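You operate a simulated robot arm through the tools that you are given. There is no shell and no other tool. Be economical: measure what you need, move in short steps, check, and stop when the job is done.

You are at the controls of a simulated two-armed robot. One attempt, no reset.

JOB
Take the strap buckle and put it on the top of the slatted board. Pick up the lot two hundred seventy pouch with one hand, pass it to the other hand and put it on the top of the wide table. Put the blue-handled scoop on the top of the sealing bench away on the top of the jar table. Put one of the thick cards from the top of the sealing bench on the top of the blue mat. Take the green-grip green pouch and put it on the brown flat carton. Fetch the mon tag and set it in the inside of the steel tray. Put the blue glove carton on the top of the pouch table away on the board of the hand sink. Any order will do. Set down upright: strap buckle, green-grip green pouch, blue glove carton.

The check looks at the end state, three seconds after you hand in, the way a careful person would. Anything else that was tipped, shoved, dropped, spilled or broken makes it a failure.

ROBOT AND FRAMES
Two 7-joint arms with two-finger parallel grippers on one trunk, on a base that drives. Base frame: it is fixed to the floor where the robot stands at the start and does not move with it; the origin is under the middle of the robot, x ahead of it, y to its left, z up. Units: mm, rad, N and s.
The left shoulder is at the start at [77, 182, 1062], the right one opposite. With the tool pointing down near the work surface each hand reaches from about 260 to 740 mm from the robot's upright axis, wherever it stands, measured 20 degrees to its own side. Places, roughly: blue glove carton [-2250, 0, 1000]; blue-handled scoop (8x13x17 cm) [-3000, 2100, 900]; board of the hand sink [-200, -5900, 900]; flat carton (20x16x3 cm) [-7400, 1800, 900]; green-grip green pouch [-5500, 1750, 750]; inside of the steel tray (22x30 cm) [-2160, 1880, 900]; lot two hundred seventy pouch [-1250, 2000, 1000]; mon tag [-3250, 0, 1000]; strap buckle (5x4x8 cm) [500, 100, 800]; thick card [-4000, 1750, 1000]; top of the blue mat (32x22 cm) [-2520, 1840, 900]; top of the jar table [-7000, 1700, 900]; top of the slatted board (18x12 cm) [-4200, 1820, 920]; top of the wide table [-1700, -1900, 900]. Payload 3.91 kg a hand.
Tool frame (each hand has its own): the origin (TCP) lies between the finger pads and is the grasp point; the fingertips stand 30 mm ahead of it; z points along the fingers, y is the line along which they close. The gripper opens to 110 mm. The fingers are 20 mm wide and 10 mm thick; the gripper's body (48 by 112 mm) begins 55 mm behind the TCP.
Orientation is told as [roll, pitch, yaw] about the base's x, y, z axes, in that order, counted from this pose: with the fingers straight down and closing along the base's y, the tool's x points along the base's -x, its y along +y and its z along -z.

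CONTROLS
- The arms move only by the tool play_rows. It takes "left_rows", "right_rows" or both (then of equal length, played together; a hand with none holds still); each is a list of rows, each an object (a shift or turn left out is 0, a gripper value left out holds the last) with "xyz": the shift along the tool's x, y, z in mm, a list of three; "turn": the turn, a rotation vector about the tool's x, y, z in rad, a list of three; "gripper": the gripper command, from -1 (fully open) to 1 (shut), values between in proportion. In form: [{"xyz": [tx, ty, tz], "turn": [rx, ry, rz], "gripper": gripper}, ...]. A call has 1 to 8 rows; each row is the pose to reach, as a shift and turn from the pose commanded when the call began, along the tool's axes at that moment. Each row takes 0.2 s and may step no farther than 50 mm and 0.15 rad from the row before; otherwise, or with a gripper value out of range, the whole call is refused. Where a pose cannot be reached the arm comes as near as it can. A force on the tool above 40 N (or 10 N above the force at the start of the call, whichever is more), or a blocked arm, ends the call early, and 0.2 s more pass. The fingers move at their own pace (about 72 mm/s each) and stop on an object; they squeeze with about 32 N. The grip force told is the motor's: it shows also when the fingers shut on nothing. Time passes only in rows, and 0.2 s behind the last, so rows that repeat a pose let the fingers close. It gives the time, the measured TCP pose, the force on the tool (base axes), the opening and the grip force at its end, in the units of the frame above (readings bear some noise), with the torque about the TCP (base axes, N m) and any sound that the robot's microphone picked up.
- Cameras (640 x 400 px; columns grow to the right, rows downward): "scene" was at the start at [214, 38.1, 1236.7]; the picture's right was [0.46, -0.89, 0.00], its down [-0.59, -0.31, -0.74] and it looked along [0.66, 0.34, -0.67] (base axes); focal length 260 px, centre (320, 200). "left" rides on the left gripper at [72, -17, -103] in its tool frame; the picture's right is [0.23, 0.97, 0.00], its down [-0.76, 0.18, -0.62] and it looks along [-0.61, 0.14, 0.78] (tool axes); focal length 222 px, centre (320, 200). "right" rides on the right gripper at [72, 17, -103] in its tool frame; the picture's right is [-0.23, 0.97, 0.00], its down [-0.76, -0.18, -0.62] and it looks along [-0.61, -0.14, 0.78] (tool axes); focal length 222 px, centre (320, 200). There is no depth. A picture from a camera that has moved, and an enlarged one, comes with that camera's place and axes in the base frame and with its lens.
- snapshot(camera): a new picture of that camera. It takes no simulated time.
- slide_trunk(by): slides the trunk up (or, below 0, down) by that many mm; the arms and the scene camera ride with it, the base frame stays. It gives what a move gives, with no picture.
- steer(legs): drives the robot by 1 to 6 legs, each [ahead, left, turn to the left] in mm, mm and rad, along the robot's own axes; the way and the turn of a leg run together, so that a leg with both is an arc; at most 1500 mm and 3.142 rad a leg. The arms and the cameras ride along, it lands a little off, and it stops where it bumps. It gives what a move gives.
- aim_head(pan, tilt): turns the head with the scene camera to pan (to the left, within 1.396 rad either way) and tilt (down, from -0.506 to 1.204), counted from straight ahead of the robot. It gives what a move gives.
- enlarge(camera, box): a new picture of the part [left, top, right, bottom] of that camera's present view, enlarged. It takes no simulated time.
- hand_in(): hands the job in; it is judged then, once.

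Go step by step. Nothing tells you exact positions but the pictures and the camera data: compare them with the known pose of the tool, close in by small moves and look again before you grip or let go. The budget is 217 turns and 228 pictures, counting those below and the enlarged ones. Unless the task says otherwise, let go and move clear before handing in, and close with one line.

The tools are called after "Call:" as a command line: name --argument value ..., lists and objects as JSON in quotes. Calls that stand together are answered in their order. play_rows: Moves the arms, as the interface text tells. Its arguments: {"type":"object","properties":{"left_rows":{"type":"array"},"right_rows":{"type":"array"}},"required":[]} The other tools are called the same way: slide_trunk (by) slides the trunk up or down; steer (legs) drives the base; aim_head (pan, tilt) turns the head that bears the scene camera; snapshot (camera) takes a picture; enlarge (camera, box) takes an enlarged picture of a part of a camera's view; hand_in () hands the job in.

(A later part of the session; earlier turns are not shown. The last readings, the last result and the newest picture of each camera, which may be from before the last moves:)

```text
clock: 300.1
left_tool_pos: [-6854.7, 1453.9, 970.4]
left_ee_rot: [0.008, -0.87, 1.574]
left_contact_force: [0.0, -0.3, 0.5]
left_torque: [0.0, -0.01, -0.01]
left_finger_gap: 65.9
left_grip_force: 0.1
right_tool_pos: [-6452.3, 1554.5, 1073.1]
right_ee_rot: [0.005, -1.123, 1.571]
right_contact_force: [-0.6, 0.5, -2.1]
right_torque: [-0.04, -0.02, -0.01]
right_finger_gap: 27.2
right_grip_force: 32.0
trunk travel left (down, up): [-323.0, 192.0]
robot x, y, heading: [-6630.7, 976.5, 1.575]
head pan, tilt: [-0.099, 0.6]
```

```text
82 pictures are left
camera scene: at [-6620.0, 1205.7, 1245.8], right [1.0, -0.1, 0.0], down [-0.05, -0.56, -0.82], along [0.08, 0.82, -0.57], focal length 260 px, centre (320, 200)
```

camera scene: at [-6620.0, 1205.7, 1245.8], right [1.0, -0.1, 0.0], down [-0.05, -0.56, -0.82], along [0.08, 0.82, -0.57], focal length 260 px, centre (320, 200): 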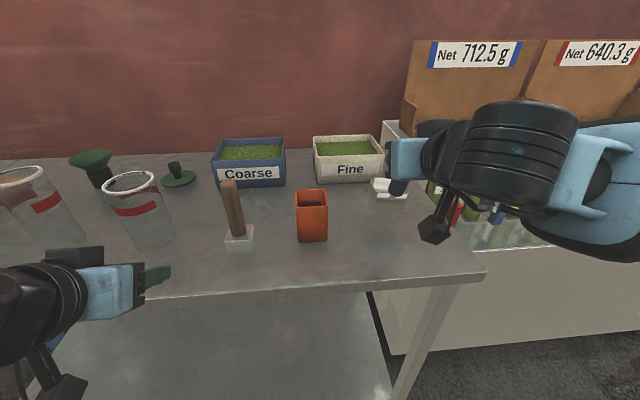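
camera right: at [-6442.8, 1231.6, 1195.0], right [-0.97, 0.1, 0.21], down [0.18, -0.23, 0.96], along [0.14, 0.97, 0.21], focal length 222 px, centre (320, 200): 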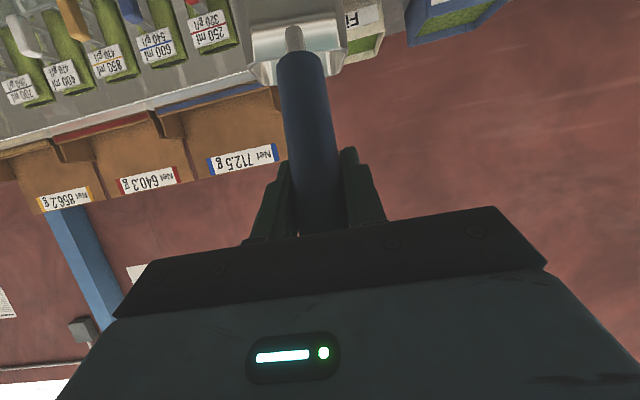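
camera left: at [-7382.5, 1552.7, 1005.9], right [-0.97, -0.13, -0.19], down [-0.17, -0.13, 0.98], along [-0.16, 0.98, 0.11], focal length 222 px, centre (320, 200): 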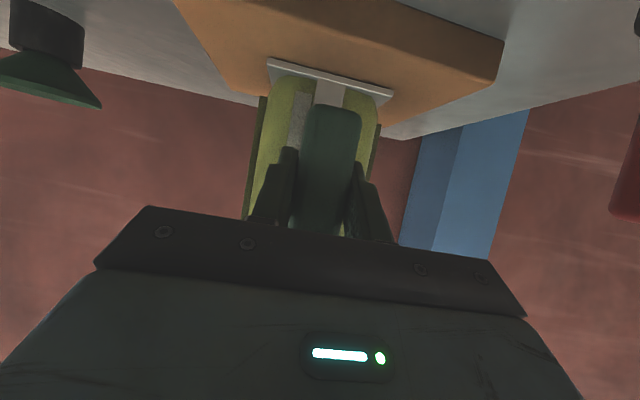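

Call:
play_rows --right_rows '[{"xyz": [14, 0, 7]}, {"xyz": [27, 0, 13]}, {"xyz": [31, 0, 15]}, {"xyz": [31, 0, 15]}]'

Call:
enlarge --camera "scene" --box '[330, 110, 490, 260]'

Call:
snapshot --camera "right"

```text
clock: 301.1
left_tool_pos: [-6854.7, 1452.3, 969.3]
left_ee_rot: [0.007, -0.869, 1.574]
left_contact_force: [0.2, 0.8, -0.2]
left_torque: [0.01, 0.0, -0.03]
left_finger_gap: 66.0
left_grip_force: 0.0
right_tool_pos: [-6454.3, 1556.7, 1041.5]
right_ee_rot: [0.005, -1.122, 1.57]
right_contact_force: [0.4, 0.7, -1.7]
right_torque: [-0.07, 0.02, 0.02]
right_finger_gap: 27.3
right_grip_force: 31.6
trunk travel left (down, up): [-323.0, 192.0]
robot x, y, heading: [-6630.0, 980.1, 1.576]
head pan, tilt: [-0.099, 0.6]
```

```text
2.67 times, centred on (410, 185) of scene
camera zoom: at [-6620.0, 1205.7, 1245.8], right [1.0, -0.1, 0.0], down [-0.05, -0.56, -0.82], along [0.08, 0.82, -0.57], focal length 692 px, centre (80, 240)
```

zoom: 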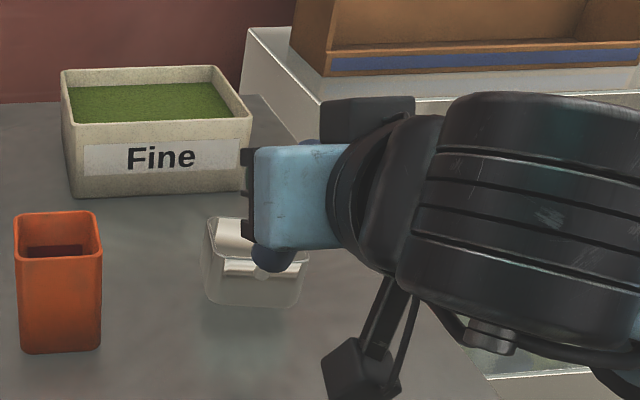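

```text
80 pictures are left
camera right: at [-6471.1, 1432.8, 1019.8], right [-0.97, 0.1, 0.21], down [0.18, -0.23, 0.96], along [0.14, 0.97, 0.21], focal length 222 px, centre (320, 200)
```

right: 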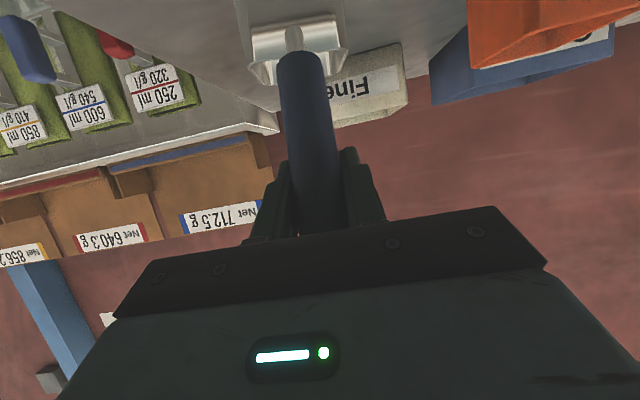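

Call:
play_rows --right_rows '[{"xyz": [3.6, 0, 1.8]}, {"xyz": [6.3, 0, 3]}, {"xyz": [6.3, 0, 3]}]'

Call:
play_rows --right_rows '[{"xyz": [2.7, 0, 1.3]}, {"xyz": [4.5, 0, 2.2]}, {"xyz": [4.5, 0, 2.2]}]'

```text
clock: 301.9
left_tool_pos: [-6854.0, 1452.8, 970.5]
left_ee_rot: [0.006, -0.869, 1.574]
left_contact_force: [-0.5, 0.9, -0.2]
left_torque: [0.0, -0.04, 0.0]
left_finger_gap: 65.9
left_grip_force: 0.1
right_tool_pos: [-6452.4, 1555.8, 1032.3]
right_ee_rot: [0.005, -1.122, 1.569]
right_contact_force: [1.1, 0.2, -1.2]
right_torque: [-0.08, 0.0, -0.02]
right_finger_gap: 27.3
right_grip_force: 32.0
trunk travel left (down, up): [-323.0, 192.0]
robot x, y, heading: [-6626.4, 981.0, 1.581]
head pan, tilt: [-0.099, 0.6]
```

```text
clock: 302.6
left_tool_pos: [-6855.4, 1452.9, 970.1]
left_ee_rot: [0.006, -0.87, 1.574]
left_contact_force: [0.7, -0.1, -0.3]
left_torque: [-0.02, 0.01, -0.02]
left_finger_gap: 66.1
left_grip_force: 0.1
right_tool_pos: [-6453.0, 1555.2, 1029.3]
right_ee_rot: [0.006, -1.129, 1.568]
right_contact_force: [-0.2, 1.3, 7.1]
right_torque: [0.76, -0.36, 0.02]
right_finger_gap: 27.1
right_grip_force: 32.1
trunk travel left (down, up): [-323.0, 192.0]
robot x, y, heading: [-6628.6, 978.9, 1.573]
head pan, tilt: [-0.099, 0.6]
```

Contact. I release and withdraw along the fingers.

Call:
play_rows --right_rows '[{"gripper": -0.3}, {"gripper": -0.3}, {"gripper": -0.3}, {"xyz": [0, 0, -40]}, {"xyz": [0, 0, -85]}, {"xyz": [0, 0, -130]}]'

Call:
snapshot --camera "scene"

```text
clock: 304.1
left_tool_pos: [-6855.4, 1453.0, 970.1]
left_ee_rot: [0.006, -0.87, 1.575]
left_contact_force: [-0.6, -0.6, -0.8]
left_torque: [0.01, 0.01, 0.0]
left_finger_gap: 66.1
left_grip_force: 0.0
right_tool_pos: [-6450.2, 1444.7, 1091.5]
right_ee_rot: [0.003, -1.119, 1.568]
right_contact_force: [0.4, 0.2, 0.0]
right_torque: [-0.02, 0.0, 0.0]
right_finger_gap: 71.5
right_grip_force: 0.0
right hand out of reach, approached as far as the arm can: row 6
trunk travel left (down, up): [-323.0, 192.0]
robot x, y, heading: [-6630.1, 979.1, 1.573]
head pan, tilt: [-0.099, 0.6]
```

```text
79 pictures are left
camera scene: at [-6620.5, 1205.1, 1245.9], right [1.0, -0.1, 0.0], down [-0.05, -0.56, -0.83], along [0.08, 0.82, -0.56], focal length 260 px, centre (320, 200)
```

scene: 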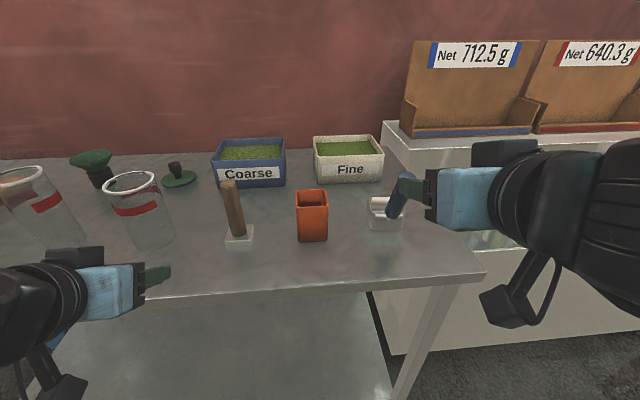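

The scoop stands on the jar table. I back off, return both hands to fingers-down, and head back along the aisle for the mon tag.

Call:
steer --legs '[[-130, 0, 0], [0, -1450, 0]]'

Call:
play_rows --left_rows '[{"turn": [0, 0.14, 0]}, {"turn": [0, 0.28, 0]}, {"turn": [0, 0.42, 0]}, {"turn": [0, 0.56, 0]}, {"turn": [0, 0.7, 0]}, {"turn": [0, 0.84, 0]}, {"turn": [0, 0.87, 0]}, {"turn": [0, 0.87, 0]}]' --right_rows '[{"turn": [0, 0.14, 0]}, {"turn": [0, 0.28, 0]}, {"turn": [0, 0.42, 0]}, {"turn": [0, 0.56, 0]}, {"turn": [0, 0.7, 0]}, {"turn": [0, 0.84, 0]}, {"turn": [0, 0.98, 0]}, {"turn": [0, 1.12, 0]}]'

Call:
steer --legs '[[0, -900, 0]]'

Call:
aim_head --pan -1.39 --tilt 0.4

Call:
snapshot --camera "scene"

```text
clock: 317.7
left_tool_pos: [-5404.0, 1314.9, 969.5]
left_ee_rot: [0.006, -0.868, 1.543]
left_contact_force: [0.3, -0.1, 0.6]
left_torque: [0.0, 0.0, 0.02]
left_finger_gap: 65.8
left_grip_force: 0.1
right_tool_pos: [-5000.4, 1296.0, 1091.8]
right_ee_rot: [0.006, -1.12, 1.538]
right_contact_force: [-0.5, 0.8, -0.2]
right_torque: [0.01, -0.03, 0.05]
right_finger_gap: 71.4
right_grip_force: 0.2
trunk travel left (down, up): [-323.0, 192.0]
robot x, y, heading: [-5193.5, 834.4, 1.547]
head pan, tilt: [-0.099, 0.6]
```

```text
clock: 319.5
left_tool_pos: [-5404.2, 1315.2, 969.4]
left_ee_rot: [0.003, 0.003, 1.549]
left_contact_force: [-0.4, 0.3, -0.6]
left_torque: [0.0, -0.01, 0.03]
left_finger_gap: 65.9
left_grip_force: 0.0
right_tool_pos: [-5000.3, 1297.6, 1091.0]
right_ee_rot: [0.002, 0.003, 1.544]
right_contact_force: [-0.8, -0.9, -0.2]
right_torque: [0.01, 0.0, 0.04]
right_finger_gap: 71.4
right_grip_force: 0.0
trunk travel left (down, up): [-323.0, 192.0]
robot x, y, heading: [-5191.1, 834.7, 1.546]
head pan, tilt: [-0.099, 0.6]
```

```text
clock: 327.7
left_tool_pos: [-4513.1, 1291.5, 969.6]
left_ee_rot: [0.003, 0.001, 1.55]
left_contact_force: [-0.8, -0.8, 0.4]
left_torque: [0.02, 0.02, 0.01]
left_finger_gap: 66.2
left_grip_force: 0.0
right_tool_pos: [-4108.7, 1274.9, 1091.4]
right_ee_rot: [0.002, 0.0, 1.542]
right_contact_force: [-0.3, 0.0, -0.2]
right_torque: [-0.01, 0.01, 0.0]
right_finger_gap: 71.6
right_grip_force: 0.0
trunk travel left (down, up): [-323.0, 192.0]
robot x, y, heading: [-4303.9, 806.9, 1.542]
head pan, tilt: [-0.099, 0.6]
```

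```text
clock: 329.1
left_tool_pos: [-4512.7, 1291.7, 969.0]
left_ee_rot: [0.005, 0.001, 1.55]
left_contact_force: [0.5, 0.8, 0.9]
left_torque: [0.01, -0.04, 0.0]
left_finger_gap: 66.0
left_grip_force: 0.1
right_tool_pos: [-4110.2, 1275.3, 1091.4]
right_ee_rot: [0.001, 0.0, 1.543]
right_contact_force: [-0.7, -0.6, 0.4]
right_torque: [-0.02, -0.01, 0.01]
right_finger_gap: 71.5
right_grip_force: 0.1
trunk travel left (down, up): [-323.0, 192.0]
robot x, y, heading: [-4299.5, 811.1, 1.548]
head pan, tilt: [-1.389, 0.4]
```

```text
78 pictures are left
camera scene: at [-4205.1, 964.3, 1264.0], right [0.16, -0.99, 0.0], down [-0.38, -0.06, -0.92], along [0.91, 0.14, -0.39], focal length 260 px, centre (320, 200)
```

scene: 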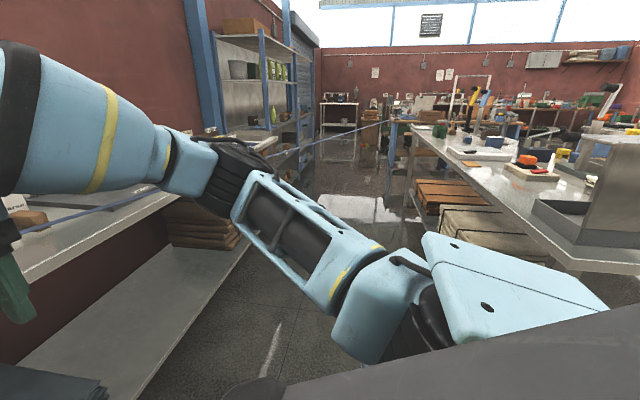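

The pouch table (x≈−3650…−1184, y≈−230…480) is best reached from its south side. I turn to face east and look south.

Call:
steer --legs '[[0, 0, -1.545]]'

Call:
aim_head --pan -0.8 --tilt 0.4

Call:
snapshot --camera "scene"

```text
clock: 333.4
left_tool_pos: [-3821.4, 1024.5, 969.2]
left_ee_rot: [0.004, 0.003, -0.017]
left_contact_force: [0.8, -0.9, -0.4]
left_torque: [0.03, -0.02, -0.01]
left_finger_gap: 66.0
left_grip_force: 0.0
right_tool_pos: [-3838.4, 620.3, 1091.8]
right_ee_rot: [0.001, 0.001, -0.024]
right_contact_force: [0.5, -0.3, 0.6]
right_torque: [0.01, 0.03, -0.01]
right_finger_gap: 71.6
right_grip_force: 0.0
trunk travel left (down, up): [-323.0, 192.0]
robot x, y, heading: [-4299.9, 811.1, -0.025]
head pan, tilt: [-1.389, 0.4]
```

```text
clock: 334.4
left_tool_pos: [-3821.4, 1023.8, 968.9]
left_ee_rot: [0.005, 0.004, -0.017]
left_contact_force: [0.6, -0.8, 0.5]
left_torque: [-0.01, 0.0, 0.02]
left_finger_gap: 65.9
left_grip_force: 0.1
right_tool_pos: [-3837.9, 620.8, 1091.8]
right_ee_rot: [0.003, 0.001, -0.024]
right_contact_force: [-0.3, 0.1, 0.0]
right_torque: [-0.01, -0.01, -0.03]
right_finger_gap: 71.5
right_grip_force: 0.1
trunk travel left (down, up): [-323.0, 192.0]
robot x, y, heading: [-4298.7, 812.6, -0.024]
head pan, tilt: [-0.799, 0.4]
```

```text
77 pictures are left
camera scene: at [-4097.9, 739.6, 1264.0], right [-0.73, -0.68, 0.0], down [-0.26, 0.29, -0.92], along [0.63, -0.68, -0.39], focal length 260 px, centre (320, 200)
```

scene: 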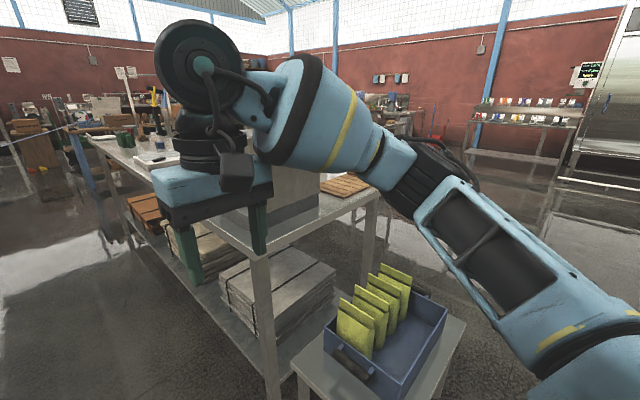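

Call:
steer --legs '[[-450, 0, 0.02]]'

Call:
aim_head --pan -1.39 --tilt 0.5

Call:
snapshot --camera "scene"

```text
clock: 337.1
left_tool_pos: [-4282.0, 1035.9, 969.1]
left_ee_rot: [0.003, 0.002, -0.009]
left_contact_force: [-0.6, 0.0, -0.5]
left_torque: [0.02, -0.04, 0.02]
left_finger_gap: 65.9
left_grip_force: 0.0
right_tool_pos: [-4292.1, 632.3, 1090.6]
right_ee_rot: [0.001, -0.001, -0.017]
right_contact_force: [-0.4, 0.5, 0.2]
right_torque: [0.01, -0.02, 0.02]
right_finger_gap: 71.5
right_grip_force: 0.0
trunk travel left (down, up): [-323.0, 192.0]
robot x, y, heading: [-4759.9, 819.7, -0.012]
head pan, tilt: [-0.799, 0.4]
```

```text
clock: 338.1
left_tool_pos: [-4280.1, 1036.4, 969.9]
left_ee_rot: [0.003, 0.001, -0.009]
left_contact_force: [-0.4, 0.0, -0.1]
left_torque: [-0.02, -0.04, 0.0]
left_finger_gap: 65.7
left_grip_force: 0.0
right_tool_pos: [-4292.6, 633.2, 1090.7]
right_ee_rot: [0.002, 0.001, -0.016]
right_contact_force: [0.3, 0.5, -0.2]
right_torque: [0.03, 0.0, -0.02]
right_finger_gap: 71.3
right_grip_force: 0.1
trunk travel left (down, up): [-323.0, 192.0]
robot x, y, heading: [-4761.0, 820.1, -0.013]
head pan, tilt: [-1.389, 0.499]
```

```text
76 pictures are left
camera scene: at [-4602.6, 727.3, 1254.9], right [-0.99, -0.17, 0.0], down [-0.08, 0.47, -0.88], along [0.15, -0.87, -0.48], focal length 260 px, centre (320, 200)
```

scene: 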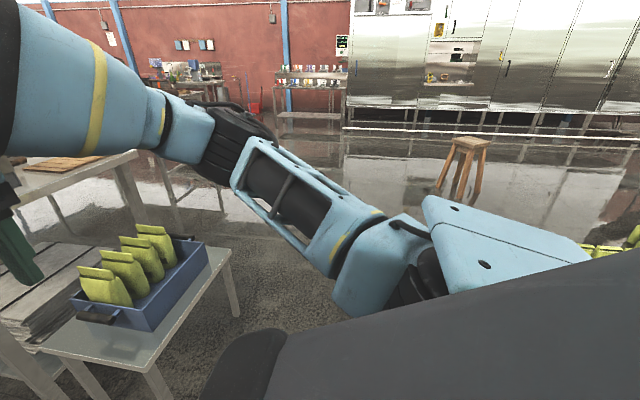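

Call:
steer --legs '[[-90, 0, 0], [0, -1480, 0]]'

Call:
aim_head --pan 0.0 --tilt 0.4

Call:
snapshot --camera "scene"

```text
clock: 351.6
left_tool_pos: [-4355.1, -369.1, 969.5]
left_ee_rot: [0.004, 0.003, 0.06]
left_contact_force: [-0.4, -0.5, 0.5]
left_torque: [-0.03, 0.01, 0.01]
left_finger_gap: 66.0
left_grip_force: 0.0
right_tool_pos: [-4340.4, -772.9, 1091.0]
right_ee_rot: [0.002, 0.0, 0.053]
right_contact_force: [0.2, -0.1, -0.4]
right_torque: [0.0, -0.01, 0.01]
right_finger_gap: 71.6
right_grip_force: 0.1
trunk travel left (down, up): [-323.0, 192.0]
robot x, y, heading: [-4817.4, -619.1, 0.053]
head pan, tilt: [-1.389, 0.499]
```

```text
clock: 353.1
left_tool_pos: [-4356.6, -369.8, 969.6]
left_ee_rot: [0.004, 0.002, 0.058]
left_contact_force: [-0.3, 0.3, -0.5]
left_torque: [0.0, -0.01, 0.0]
left_finger_gap: 66.2
left_grip_force: 0.0
right_tool_pos: [-4341.8, -773.7, 1090.7]
right_ee_rot: [0.001, 0.001, 0.052]
right_contact_force: [0.2, 0.1, -0.3]
right_torque: [0.0, 0.0, -0.01]
right_finger_gap: 71.5
right_grip_force: 0.0
trunk travel left (down, up): [-323.0, 192.0]
robot x, y, heading: [-4818.9, -620.1, 0.054]
head pan, tilt: [0.0, 0.4]
```

```text
75 pictures are left
camera scene: at [-4585.0, -606.7, 1264.0], right [0.05, -1.0, 0.0], down [-0.39, -0.02, -0.92], along [0.92, 0.05, -0.39], focal length 260 px, centre (320, 200)
```

scene: 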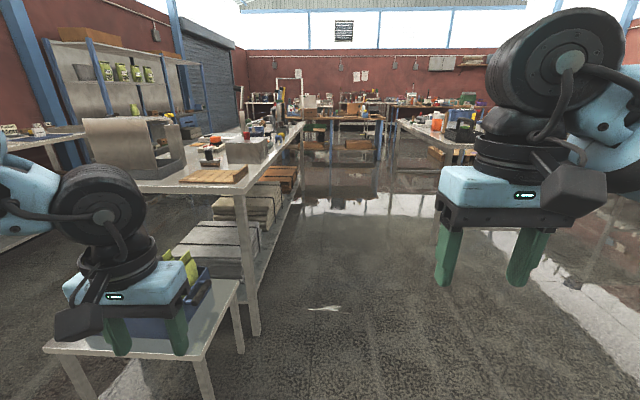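

The south aisle is clear. I turn to face north, keep back, and strafe along the pouch table's south side to the mon tag.

Call:
steer --legs '[[0, -100, 0], [0, 0, 1.517], [0, -1480, 0]]'

Call:
aim_head --pan 0.0 --tilt 0.5

Call:
snapshot --camera "scene"

```text
clock: 370.0
left_tool_pos: [-3612.3, -201.9, 969.8]
left_ee_rot: [0.023, 0.002, 1.617]
left_contact_force: [-22.3, -4.4, 8.3]
left_torque: [-0.13, 0.35, -0.09]
left_finger_gap: 54.6
left_grip_force: 0.1
right_tool_pos: [-3200.2, -198.2, 1091.0]
right_ee_rot: [0.003, 0.0, 1.6]
right_contact_force: [-0.4, -0.2, -0.3]
right_torque: [0.04, 0.03, -0.04]
right_finger_gap: 71.6
right_grip_force: 0.2
trunk travel left (down, up): [-323.0, 192.0]
robot x, y, heading: [-3365.9, -673.9, 1.6]
head pan, tilt: [0.0, 0.4]
stopped in leg 3: the force on the tool passed its limit at 45 N (the readings are from after the stop); the commanded pose is now the measured one
```

```text
clock: 370.6
left_tool_pos: [-3611.9, -202.6, 969.0]
left_ee_rot: [0.022, 0.001, 1.612]
left_contact_force: [-26.5, -3.5, 8.2]
left_torque: [-0.1, 0.47, 0.02]
left_finger_gap: 52.6
left_grip_force: 0.0
right_tool_pos: [-3200.7, -197.8, 1091.3]
right_ee_rot: [-0.001, 0.001, 1.6]
right_contact_force: [-0.1, 0.2, 0.9]
right_torque: [-0.02, 0.0, 0.0]
right_finger_gap: 71.6
right_grip_force: 0.1
trunk travel left (down, up): [-323.0, 192.0]
robot x, y, heading: [-3362.5, -672.0, 1.603]
head pan, tilt: [0.0, 0.499]
```

```text
74 pictures are left
camera scene: at [-3372.1, -441.7, 1255.1], right [1.0, 0.03, 0.0], down [0.02, -0.48, -0.88], along [-0.03, 0.88, -0.48], focal length 260 px, centre (320, 200)
```

scene: 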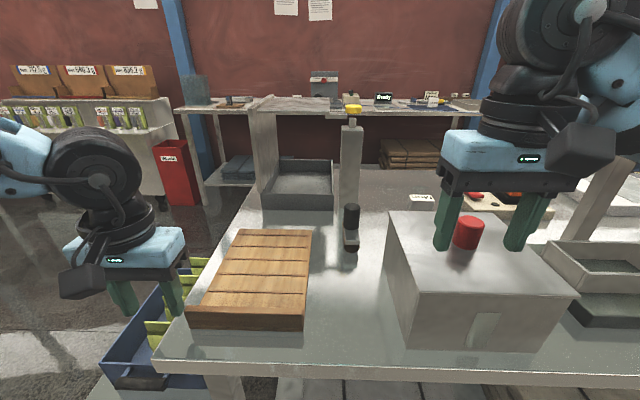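

My left fingers touched the wooden board at the table's left end. I back away and check that it hasn't shifted.

Call:
steer --legs '[[0, 70, 0], [-160, 0, -0.03]]'

Call:
snapshot --camera "scene"

```text
clock: 372.9
left_tool_pos: [-3661.4, -355.0, 970.9]
left_ee_rot: [0.02, -0.002, 1.587]
left_contact_force: [-0.1, -1.2, -0.3]
left_torque: [0.02, -0.01, -0.01]
left_finger_gap: 65.8
left_grip_force: 0.1
right_tool_pos: [-3251.6, -360.7, 1092.1]
right_ee_rot: [0.0, 0.0, 1.572]
right_contact_force: [-0.1, 0.7, -0.2]
right_torque: [0.03, 0.03, 0.03]
right_finger_gap: 71.7
right_grip_force: 0.0
trunk travel left (down, up): [-323.0, 192.0]
robot x, y, heading: [-3430.7, -829.6, 1.577]
head pan, tilt: [0.0, 0.499]
```

```text
73 pictures are left
camera scene: at [-3429.4, -600.5, 1255.0], right [1.0, 0.0, 0.0], down [0.0, -0.48, -0.88], along [0.0, 0.88, -0.48], focal length 260 px, centre (320, 200)
```

scene: 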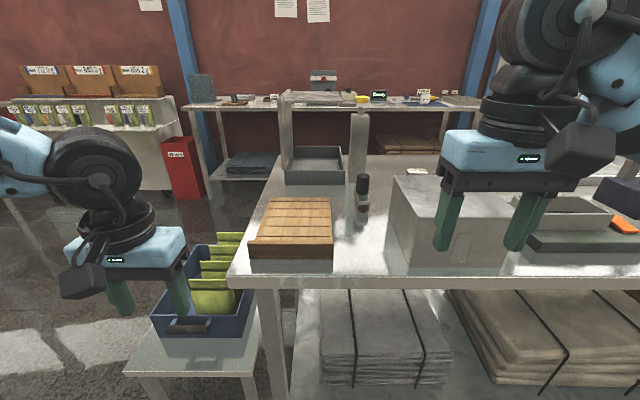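

Call:
enlarge --camera "scene" --box '[340, 140, 500, 240]'

```text
4.00 times, centred on (420, 190) of scene
camera zoom: at [-3429.4, -600.5, 1255.0], right [1.0, 0.0, 0.0], down [0.0, -0.48, -0.88], along [0.0, 0.88, -0.48], focal length 1038 px, centre (-80, 240)
```

zoom: 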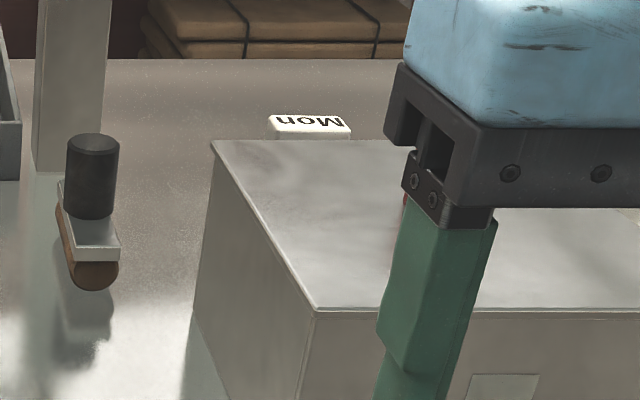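

The "Mon" tag lies behind the grey box near [-3095, 230], better reached from the north side. From here I first fetch the glove carton; I strafe right to see it.

Call:
steer --legs '[[0, -1000, 0]]'

Call:
snapshot --camera "scene"

```text
clock: 382.2
left_tool_pos: [-2665.6, -339.0, 970.0]
left_ee_rot: [0.021, 0.001, 1.631]
left_contact_force: [-0.4, -0.5, 0.1]
left_torque: [-0.03, -0.01, -0.03]
left_finger_gap: 65.7
left_grip_force: 0.0
right_tool_pos: [-2256.9, -327.7, 1090.9]
right_ee_rot: [0.002, 0.0, 1.616]
right_contact_force: [0.0, 0.5, 0.2]
right_torque: [-0.01, -0.01, 0.01]
right_finger_gap: 71.5
right_grip_force: 0.1
trunk travel left (down, up): [-323.0, 192.0]
robot x, y, heading: [-2415.3, -803.9, 1.618]
head pan, tilt: [0.0, 0.499]
```

```text
71 pictures are left
camera scene: at [-2423.7, -573.9, 1254.9], right [1.0, 0.05, 0.0], down [0.02, -0.48, -0.88], along [-0.04, 0.88, -0.48], focal length 260 px, centre (320, 200)
```

scene: 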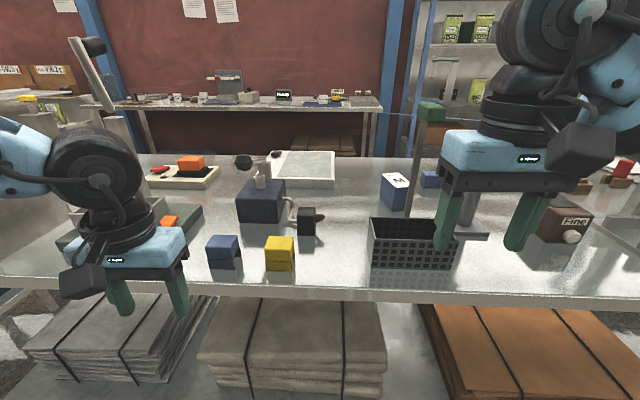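

Call:
enlarge --camera "scene" --box '[340, 140, 500, 290]'

Call:
enlarge --camera "scene" --box '[180, 140, 340, 290]'

```text
2.67 times, centred on (420, 215) of scene
camera zoom: at [-2423.7, -573.9, 1254.9], right [1.0, 0.05, 0.0], down [0.02, -0.48, -0.88], along [-0.04, 0.88, -0.48], focal length 692 px, centre (53, 160)
```

zoom: 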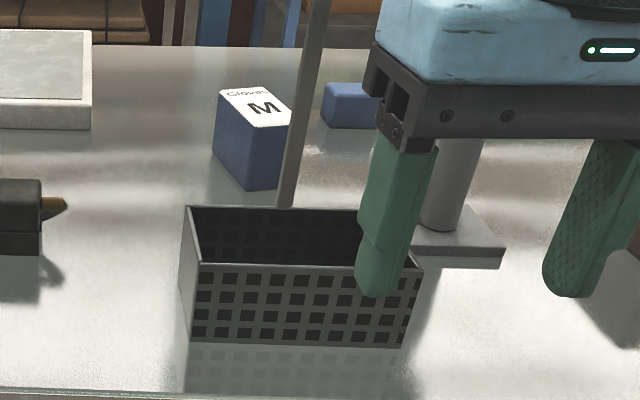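

```text
2.67 times, centred on (260, 215) of scene
camera zoom: at [-2423.7, -573.9, 1254.9], right [1.0, 0.05, 0.0], down [0.02, -0.48, -0.88], along [-0.04, 0.88, -0.48], focal length 692 px, centre (480, 160)
```

zoom: 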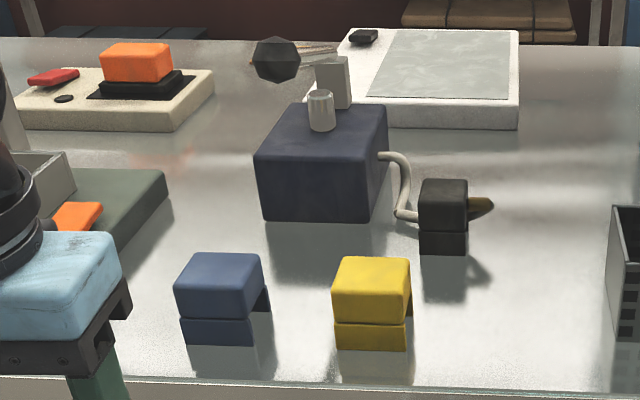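

The blue glove carton ("Gloves M") stands near [-2246, 85], long axis turned ~17° from the y axis, with a pole in front of it. I check with the right camera.

Call:
snapshot --camera "right"

Call:
aim_head --pan -0.35 --tilt 0.45

Call:
snapshot --camera "scene"

```text
68 pictures are left
camera right: at [-2270.1, -399.1, 1194.7], right [-0.98, 0.18, 0.0], down [0.14, 0.77, 0.62], along [0.11, 0.61, -0.78], focal length 222 px, centre (320, 200)
```

right: 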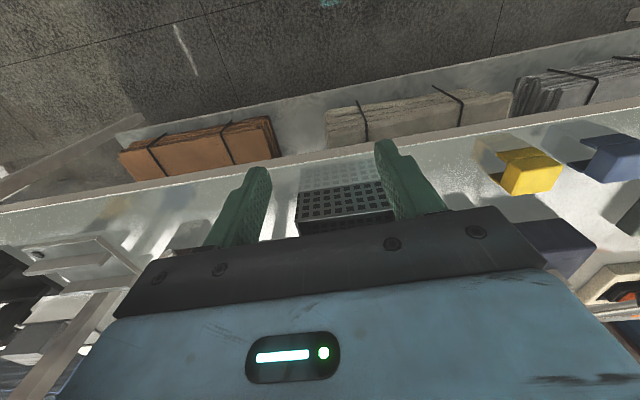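

```text
clock: 383.0
left_tool_pos: [-2666.3, -338.2, 969.3]
left_ee_rot: [0.019, 0.003, 1.63]
left_contact_force: [0.2, -0.1, 0.1]
left_torque: [-0.01, 0.01, -0.01]
left_finger_gap: 65.8
left_grip_force: 0.0
right_tool_pos: [-2256.6, -327.2, 1091.5]
right_ee_rot: [0.002, -0.001, 1.618]
right_contact_force: [0.5, -0.3, 0.1]
right_torque: [-0.02, -0.03, -0.02]
right_finger_gap: 71.4
right_grip_force: 0.1
trunk travel left (down, up): [-323.0, 192.0]
robot x, y, heading: [-2413.3, -801.9, 1.623]
head pan, tilt: [-0.351, 0.45]
```

```text
67 pictures are left
camera scene: at [-2392.1, -577.1, 1259.4], right [0.95, -0.3, 0.0], down [-0.13, -0.42, -0.9], along [0.27, 0.86, -0.44], focal length 260 px, centre (320, 200)
```

scene: 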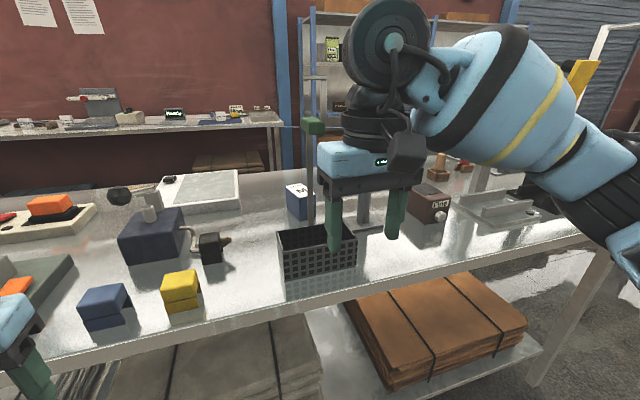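

The pole makes a southern approach risky; I'll take both the carton and the tag from the north side. On the way round the east end I fetch the lot 270 pouch.

Call:
steer --legs '[[-60, 0, -0.06], [0, -1000, 0], [0, -920, 0], [1400, 0, 0]]'

Call:
aim_head --pan 0.3 --tilt 0.4

Call:
snapshot --camera "scene"

```text
clock: 407.2
left_tool_pos: [-663.2, 1016.0, 970.7]
left_ee_rot: [0.019, 0.002, 1.528]
left_contact_force: [0.0, -0.3, 0.1]
left_torque: [0.01, 0.0, 0.01]
left_finger_gap: 66.0
left_grip_force: 0.1
right_tool_pos: [-253.7, 987.3, 1091.1]
right_ee_rot: [0.002, -0.001, 1.517]
right_contact_force: [0.0, -1.3, 0.5]
right_torque: [-0.02, -0.01, 0.0]
right_finger_gap: 71.6
right_grip_force: 0.0
trunk travel left (down, up): [-323.0, 192.0]
robot x, y, heading: [-458.7, 526.4, 1.513]
head pan, tilt: [-0.351, 0.45]
```

```text
clock: 408.2
left_tool_pos: [-661.7, 1016.0, 970.2]
left_ee_rot: [0.017, 0.002, 1.525]
left_contact_force: [-0.4, -0.3, 0.9]
left_torque: [-0.02, -0.03, 0.01]
left_finger_gap: 66.2
left_grip_force: 0.2
right_tool_pos: [-253.6, 985.7, 1091.4]
right_ee_rot: [0.003, 0.001, 1.515]
right_contact_force: [0.2, 0.5, -0.3]
right_torque: [-0.01, 0.02, -0.01]
right_finger_gap: 71.3
right_grip_force: 0.0
trunk travel left (down, up): [-323.0, 192.0]
robot x, y, heading: [-459.2, 529.5, 1.517]
head pan, tilt: [0.3, 0.4]
```

```text
66 pictures are left
camera scene: at [-472.6, 756.9, 1264.0], right [0.97, 0.24, 0.0], down [0.09, -0.38, -0.92], along [-0.22, 0.89, -0.39], focal length 260 px, centre (320, 200)
```

scene: 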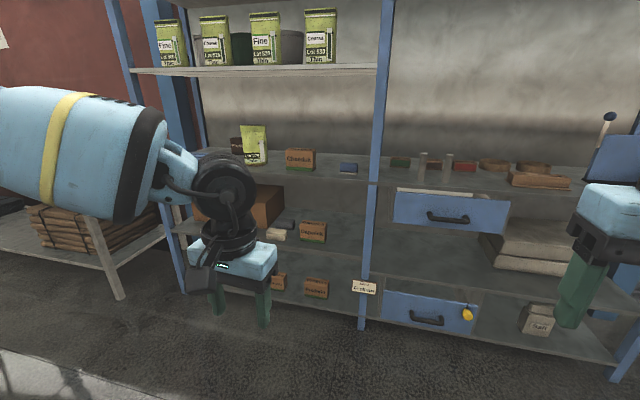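

Call:
steer --legs '[[0, 0, 0.055], [400, 560, 0]]'

Call:
snapshot --camera "scene"

Call:
snapshot --camera "left"

```text
clock: 414.0
left_tool_pos: [-1250.5, 1408.2, 969.1]
left_ee_rot: [0.02, 0.001, 1.587]
left_contact_force: [0.1, 0.1, -0.8]
left_torque: [0.01, 0.02, 0.01]
left_finger_gap: 65.7
left_grip_force: 0.0
right_tool_pos: [-839.7, 1401.1, 1090.4]
right_ee_rot: [0.001, 0.002, 1.574]
right_contact_force: [0.5, -0.2, -0.3]
right_torque: [0.01, -0.03, 0.02]
right_finger_gap: 71.6
right_grip_force: 0.2
trunk travel left (down, up): [-323.0, 192.0]
robot x, y, heading: [-1015.0, 932.0, 1.572]
head pan, tilt: [0.3, 0.4]
```

```text
65 pictures are left
camera scene: at [-1044.5, 1160.1, 1264.0], right [0.95, 0.3, 0.0], down [0.12, -0.37, -0.92], along [-0.28, 0.88, -0.39], focal length 260 px, centre (320, 200)
```

scene: 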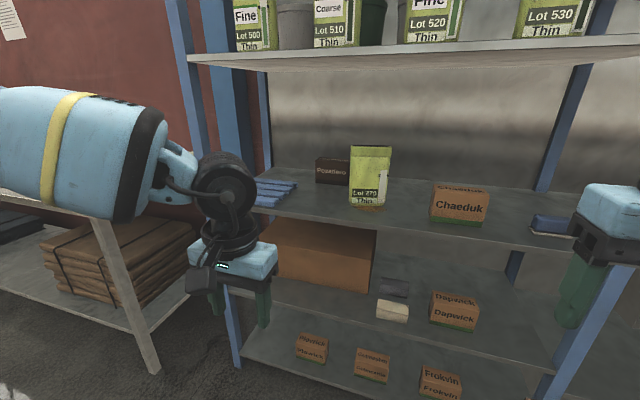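

```text
64 pictures are left
camera left: at [-1229.3, 1335.8, 1072.7], right [-0.97, -0.24, 0.02], down [-0.18, 0.76, 0.63], along [-0.17, 0.6, -0.78], focal length 222 px, centre (320, 200)
```

left: 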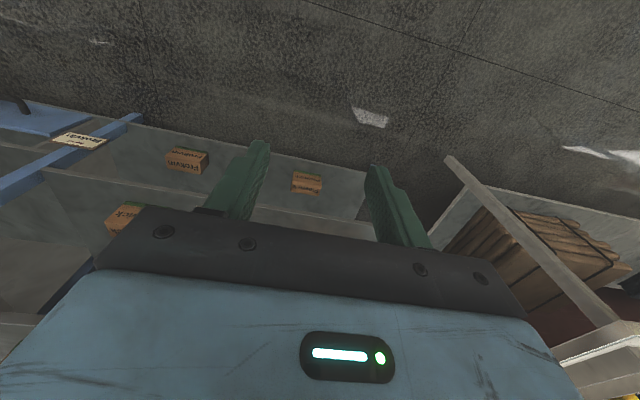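

The lot 270 pouch: base z≈896, top ≈1099, about 135 mm wide at x≈−1140, y≈1985. I'll turn the left hand to fingers-right so it can grip the pouch's left edge front-to-back.

Call:
play_rows --left_rows '[{"xyz": [0, -10, -10], "turn": [0.086, 0.086, -0.086], "gripper": -1}, {"xyz": [0, -20, -20], "turn": [0.172, 0.172, -0.172]}, {"xyz": [0, -30, -30], "turn": [0.258, 0.258, -0.258]}, {"xyz": [0, -40, -30], "turn": [0.344, 0.344, -0.344]}, {"xyz": [0, -50, -30], "turn": [0.43, 0.43, -0.43]}, {"xyz": [0, -60, -30], "turn": [0.516, 0.516, -0.516]}, {"xyz": [0, -70, -30], "turn": [0.602, 0.602, -0.602]}]'

Call:
play_rows --left_rows '[{"turn": [0.086, 0.086, -0.086]}, {"turn": [0.172, 0.172, -0.172]}, {"turn": [0.258, 0.258, -0.258]}, {"turn": [0.344, 0.344, -0.344]}, {"turn": [0.43, 0.43, -0.43]}, {"turn": [0.516, 0.516, -0.516]}, {"turn": [0.602, 0.602, -0.602]}, {"turn": [0.607, 0.607, -0.607]}]'

Call:
snapshot --camera "scene"

Call:
snapshot --camera "left"

```text
clock: 415.6
left_tool_pos: [-1179.3, 1410.2, 996.9]
left_ee_rot: [-0.439, 0.72, 2.067]
left_contact_force: [-0.8, -0.3, -1.2]
left_torque: [-0.01, -0.01, -0.01]
left_finger_gap: 109.9
left_grip_force: 0.1
right_tool_pos: [-838.7, 1402.0, 1091.0]
right_ee_rot: [0.003, 0.0, 1.573]
right_contact_force: [0.1, -0.5, -0.5]
right_torque: [-0.01, -0.03, -0.04]
right_finger_gap: 71.5
right_grip_force: 0.1
trunk travel left (down, up): [-323.0, 192.0]
robot x, y, heading: [-1019.0, 931.4, 1.576]
head pan, tilt: [0.3, 0.4]
```

```text
clock: 417.4
left_tool_pos: [-1179.4, 1410.3, 999.8]
left_ee_rot: [0.124, 1.553, -3.001]
left_contact_force: [-0.7, -0.3, 0.4]
left_torque: [-0.04, 0.0, -0.02]
left_finger_gap: 110.1
left_grip_force: 0.0
right_tool_pos: [-840.5, 1400.9, 1091.4]
right_ee_rot: [0.002, 0.0, 1.575]
right_contact_force: [0.5, -0.7, -0.2]
right_torque: [0.0, 0.01, 0.0]
right_finger_gap: 71.7
right_grip_force: 0.1
trunk travel left (down, up): [-323.0, 192.0]
robot x, y, heading: [-1016.0, 934.0, 1.576]
head pan, tilt: [0.3, 0.4]
```

```text
63 pictures are left
camera scene: at [-1044.2, 1160.1, 1264.0], right [0.95, 0.3, 0.0], down [0.12, -0.37, -0.92], along [-0.28, 0.88, -0.39], focal length 260 px, centre (320, 200)
```

scene: 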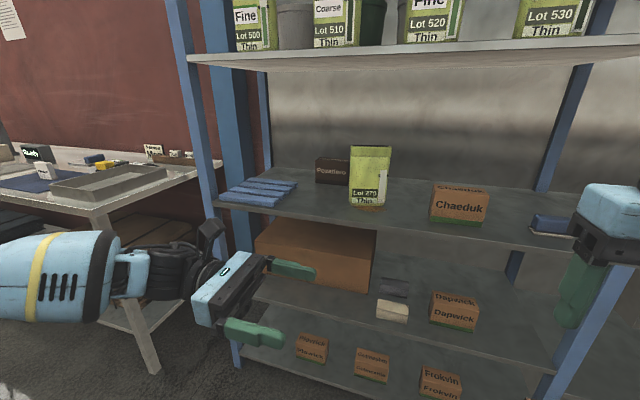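

```text
62 pictures are left
camera left: at [-1280.8, 1425.0, 1073.2], right [0.02, -0.97, 0.23], down [-0.63, -0.19, -0.75], along [0.77, -0.13, -0.62], focal length 222 px, centre (320, 200)
```

left: 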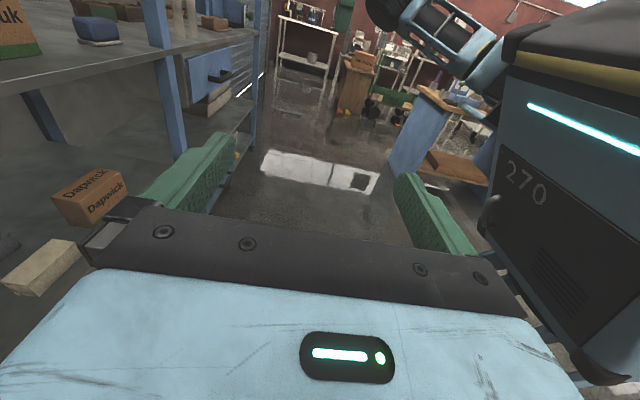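

Triangulated: the pouch stands at y≈1987, x −1203…−1068. I retract the right hand and drive so the left hand enters the shelf left of the pouch.

Call:
play_rows --right_rows '[{"xyz": [45, 0, 0]}, {"xyz": [90, 0, 0]}, {"xyz": [130, 0, 0]}]' --left_rows '[{"xyz": [10, 0, 0]}, {"xyz": [15, 0, 0]}, {"xyz": [15, 0, 0]}]'

Call:
steer --legs '[[0, 85, 0], [460, 0, 0]]'

Call:
snapshot --camera "scene"

Call:
snapshot --camera "left"

```text
clock: 418.2
left_tool_pos: [-1178.2, 1409.3, 1014.4]
left_ee_rot: [0.049, 1.551, -3.078]
left_contact_force: [0.0, 0.7, 0.0]
left_torque: [0.0, 0.02, 0.0]
left_finger_gap: 110.2
left_grip_force: 0.1
right_tool_pos: [-837.6, 1267.5, 1093.7]
right_ee_rot: [0.002, -0.001, 1.575]
right_contact_force: [-0.5, 0.6, -0.3]
right_torque: [0.05, -0.02, 0.02]
right_finger_gap: 71.5
right_grip_force: 0.1
trunk travel left (down, up): [-323.0, 192.0]
robot x, y, heading: [-1016.8, 934.5, 1.575]
head pan, tilt: [0.3, 0.4]
```

```text
clock: 421.9
left_tool_pos: [-1266.8, 1857.3, 1012.9]
left_ee_rot: [0.071, 1.55, -3.054]
left_contact_force: [-0.6, 0.4, 0.0]
left_torque: [0.05, -0.03, 0.01]
left_finger_gap: 110.0
left_grip_force: 0.0
right_tool_pos: [-925.7, 1715.8, 1091.6]
right_ee_rot: [0.001, 0.0, 1.574]
right_contact_force: [0.7, 0.6, -0.1]
right_torque: [-0.01, 0.02, -0.01]
right_finger_gap: 71.3
right_grip_force: 0.0
trunk travel left (down, up): [-323.0, 192.0]
robot x, y, heading: [-1105.6, 1380.1, 1.575]
head pan, tilt: [0.3, 0.4]
```

```text
61 pictures are left
camera scene: at [-1131.9, 1606.6, 1264.0], right [0.95, 0.3, 0.0], down [0.12, -0.37, -0.92], along [-0.28, 0.88, -0.39], focal length 260 px, centre (320, 200)
```

scene: 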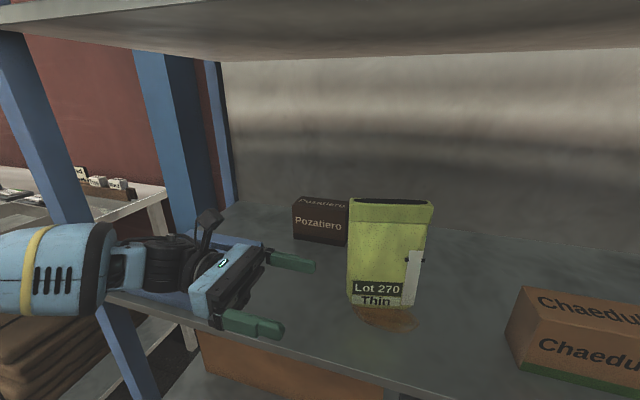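

```text
60 pictures are left
camera left: at [-1368.8, 1871.8, 1087.5], right [0.02, -0.97, 0.23], down [-0.64, -0.19, -0.75], along [0.77, -0.13, -0.62], focal length 222 px, centre (320, 200)
```

left: 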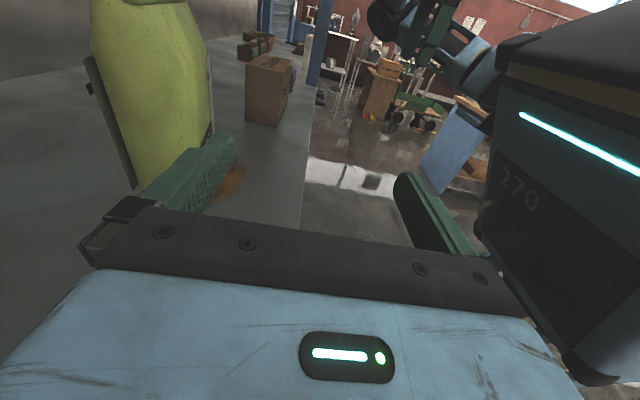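

Call:
play_rows --left_rows '[{"xyz": [0, -40, 0]}, {"xyz": [0, -80, 0]}, {"xyz": [0, -120, 0]}, {"xyz": [0, -120, 0]}]'

Call:
snapshot --camera "left"

Call:
snapshot --camera "scene"

```text
clock: 422.9
left_tool_pos: [-1268.9, 1978.0, 1012.9]
left_ee_rot: [0.038, 1.551, -3.086]
left_contact_force: [-0.4, 0.6, 0.2]
left_torque: [0.0, -0.03, 0.01]
left_finger_gap: 110.0
left_grip_force: 0.0
right_tool_pos: [-926.7, 1714.6, 1093.3]
right_ee_rot: [0.001, -0.001, 1.576]
right_contact_force: [0.3, 0.4, 0.7]
right_torque: [0.03, 0.0, -0.03]
right_finger_gap: 71.5
right_grip_force: 0.0
trunk travel left (down, up): [-323.0, 192.0]
robot x, y, heading: [-1101.7, 1377.9, 1.577]
head pan, tilt: [0.3, 0.4]
```

```text
59 pictures are left
camera left: at [-1372.6, 1992.7, 1086.4], right [0.02, -0.97, 0.23], down [-0.63, -0.19, -0.75], along [0.77, -0.13, -0.62], focal length 222 px, centre (320, 200)
```

left: 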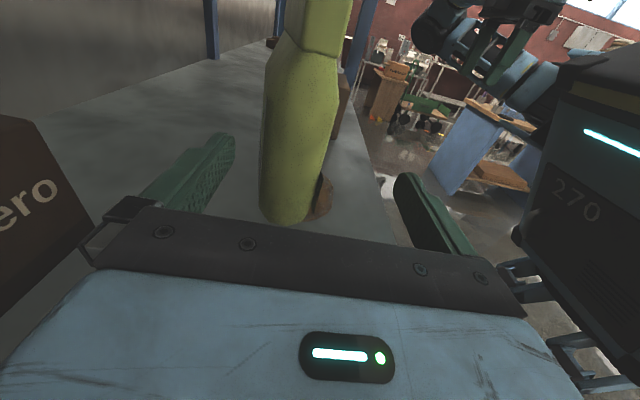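

```text
58 pictures are left
camera scene: at [-1132.2, 1605.6, 1264.2], right [0.95, 0.3, 0.0], down [0.12, -0.37, -0.92], along [-0.28, 0.88, -0.39], focal length 260 px, centre (320, 200)
```

scene: 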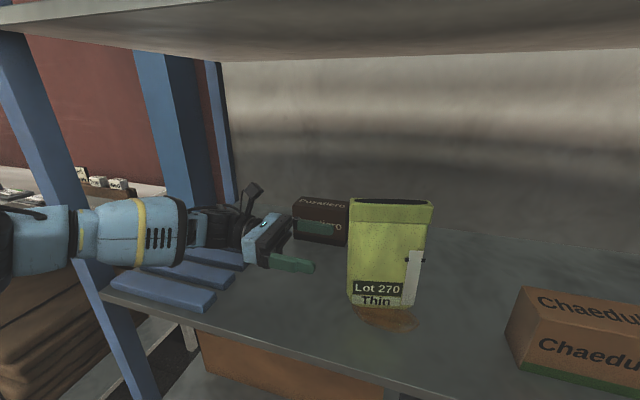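

Call:
play_rows --left_rows '[{"xyz": [0, -10, 20]}, {"xyz": [0, -10, 50]}, {"xyz": [0, -10, 82]}, {"xyz": [0, -10, 82]}]'

Call:
snapshot --camera "left"

```text
clock: 423.9
left_tool_pos: [-1185.0, 1989.0, 1008.8]
left_ee_rot: [0.05, 1.55, -3.075]
left_contact_force: [-1.0, -0.3, -0.1]
left_torque: [0.02, -0.02, -0.02]
left_finger_gap: 109.9
left_grip_force: 0.1
right_tool_pos: [-926.7, 1714.6, 1091.7]
right_ee_rot: [0.002, 0.0, 1.573]
right_contact_force: [-0.9, 0.3, 0.6]
right_torque: [-0.05, -0.01, -0.04]
right_finger_gap: 71.6
right_grip_force: 0.0
trunk travel left (down, up): [-323.0, 192.0]
robot x, y, heading: [-1103.3, 1383.0, 1.574]
head pan, tilt: [0.3, 0.4]
```

```text
57 pictures are left
camera left: at [-1288.4, 2002.8, 1083.2], right [0.02, -0.97, 0.23], down [-0.64, -0.19, -0.75], along [0.77, -0.13, -0.62], focal length 222 px, centre (320, 200)
```

left: 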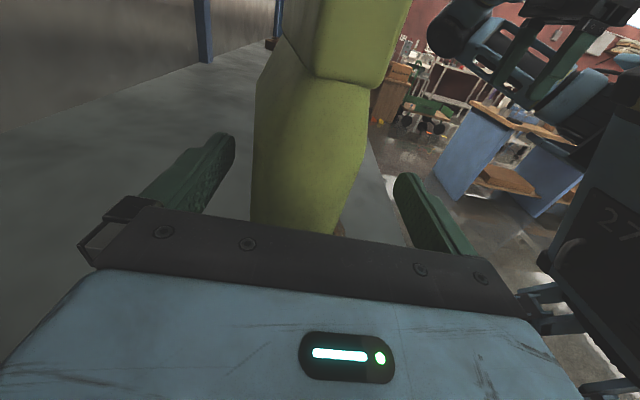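

Call:
play_rows --left_rows '[{"gripper": 0}, {"gripper": 1}, {"gripper": 1}, {"gripper": 1}, {"xyz": [15, 0, 0]}, {"xyz": [40, 0, 0]}, {"xyz": [40, 0, 0]}]'

Call:
snapshot --camera "scene"

```text
clock: 425.6
left_tool_pos: [-1184.2, 1989.4, 1050.7]
left_ee_rot: [0.055, 1.552, -3.072]
left_contact_force: [1.1, 0.1, -0.1]
left_torque: [-0.02, 0.02, 0.01]
left_finger_gap: 61.8
left_grip_force: 32.4
right_tool_pos: [-927.3, 1714.6, 1094.2]
right_ee_rot: [0.003, 0.001, 1.572]
right_contact_force: [-0.1, -0.3, -0.5]
right_torque: [0.02, 0.02, 0.0]
right_finger_gap: 71.4
right_grip_force: 0.0
trunk travel left (down, up): [-323.0, 192.0]
robot x, y, heading: [-1102.4, 1381.6, 1.574]
head pan, tilt: [0.3, 0.4]
```

```text
56 pictures are left
camera scene: at [-1132.1, 1606.4, 1264.0], right [0.95, 0.3, 0.0], down [0.12, -0.37, -0.92], along [-0.28, 0.88, -0.39], focal length 260 px, centre (320, 200)
```

scene: 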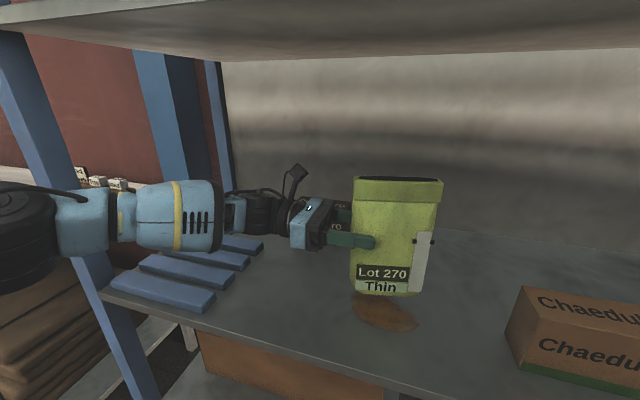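

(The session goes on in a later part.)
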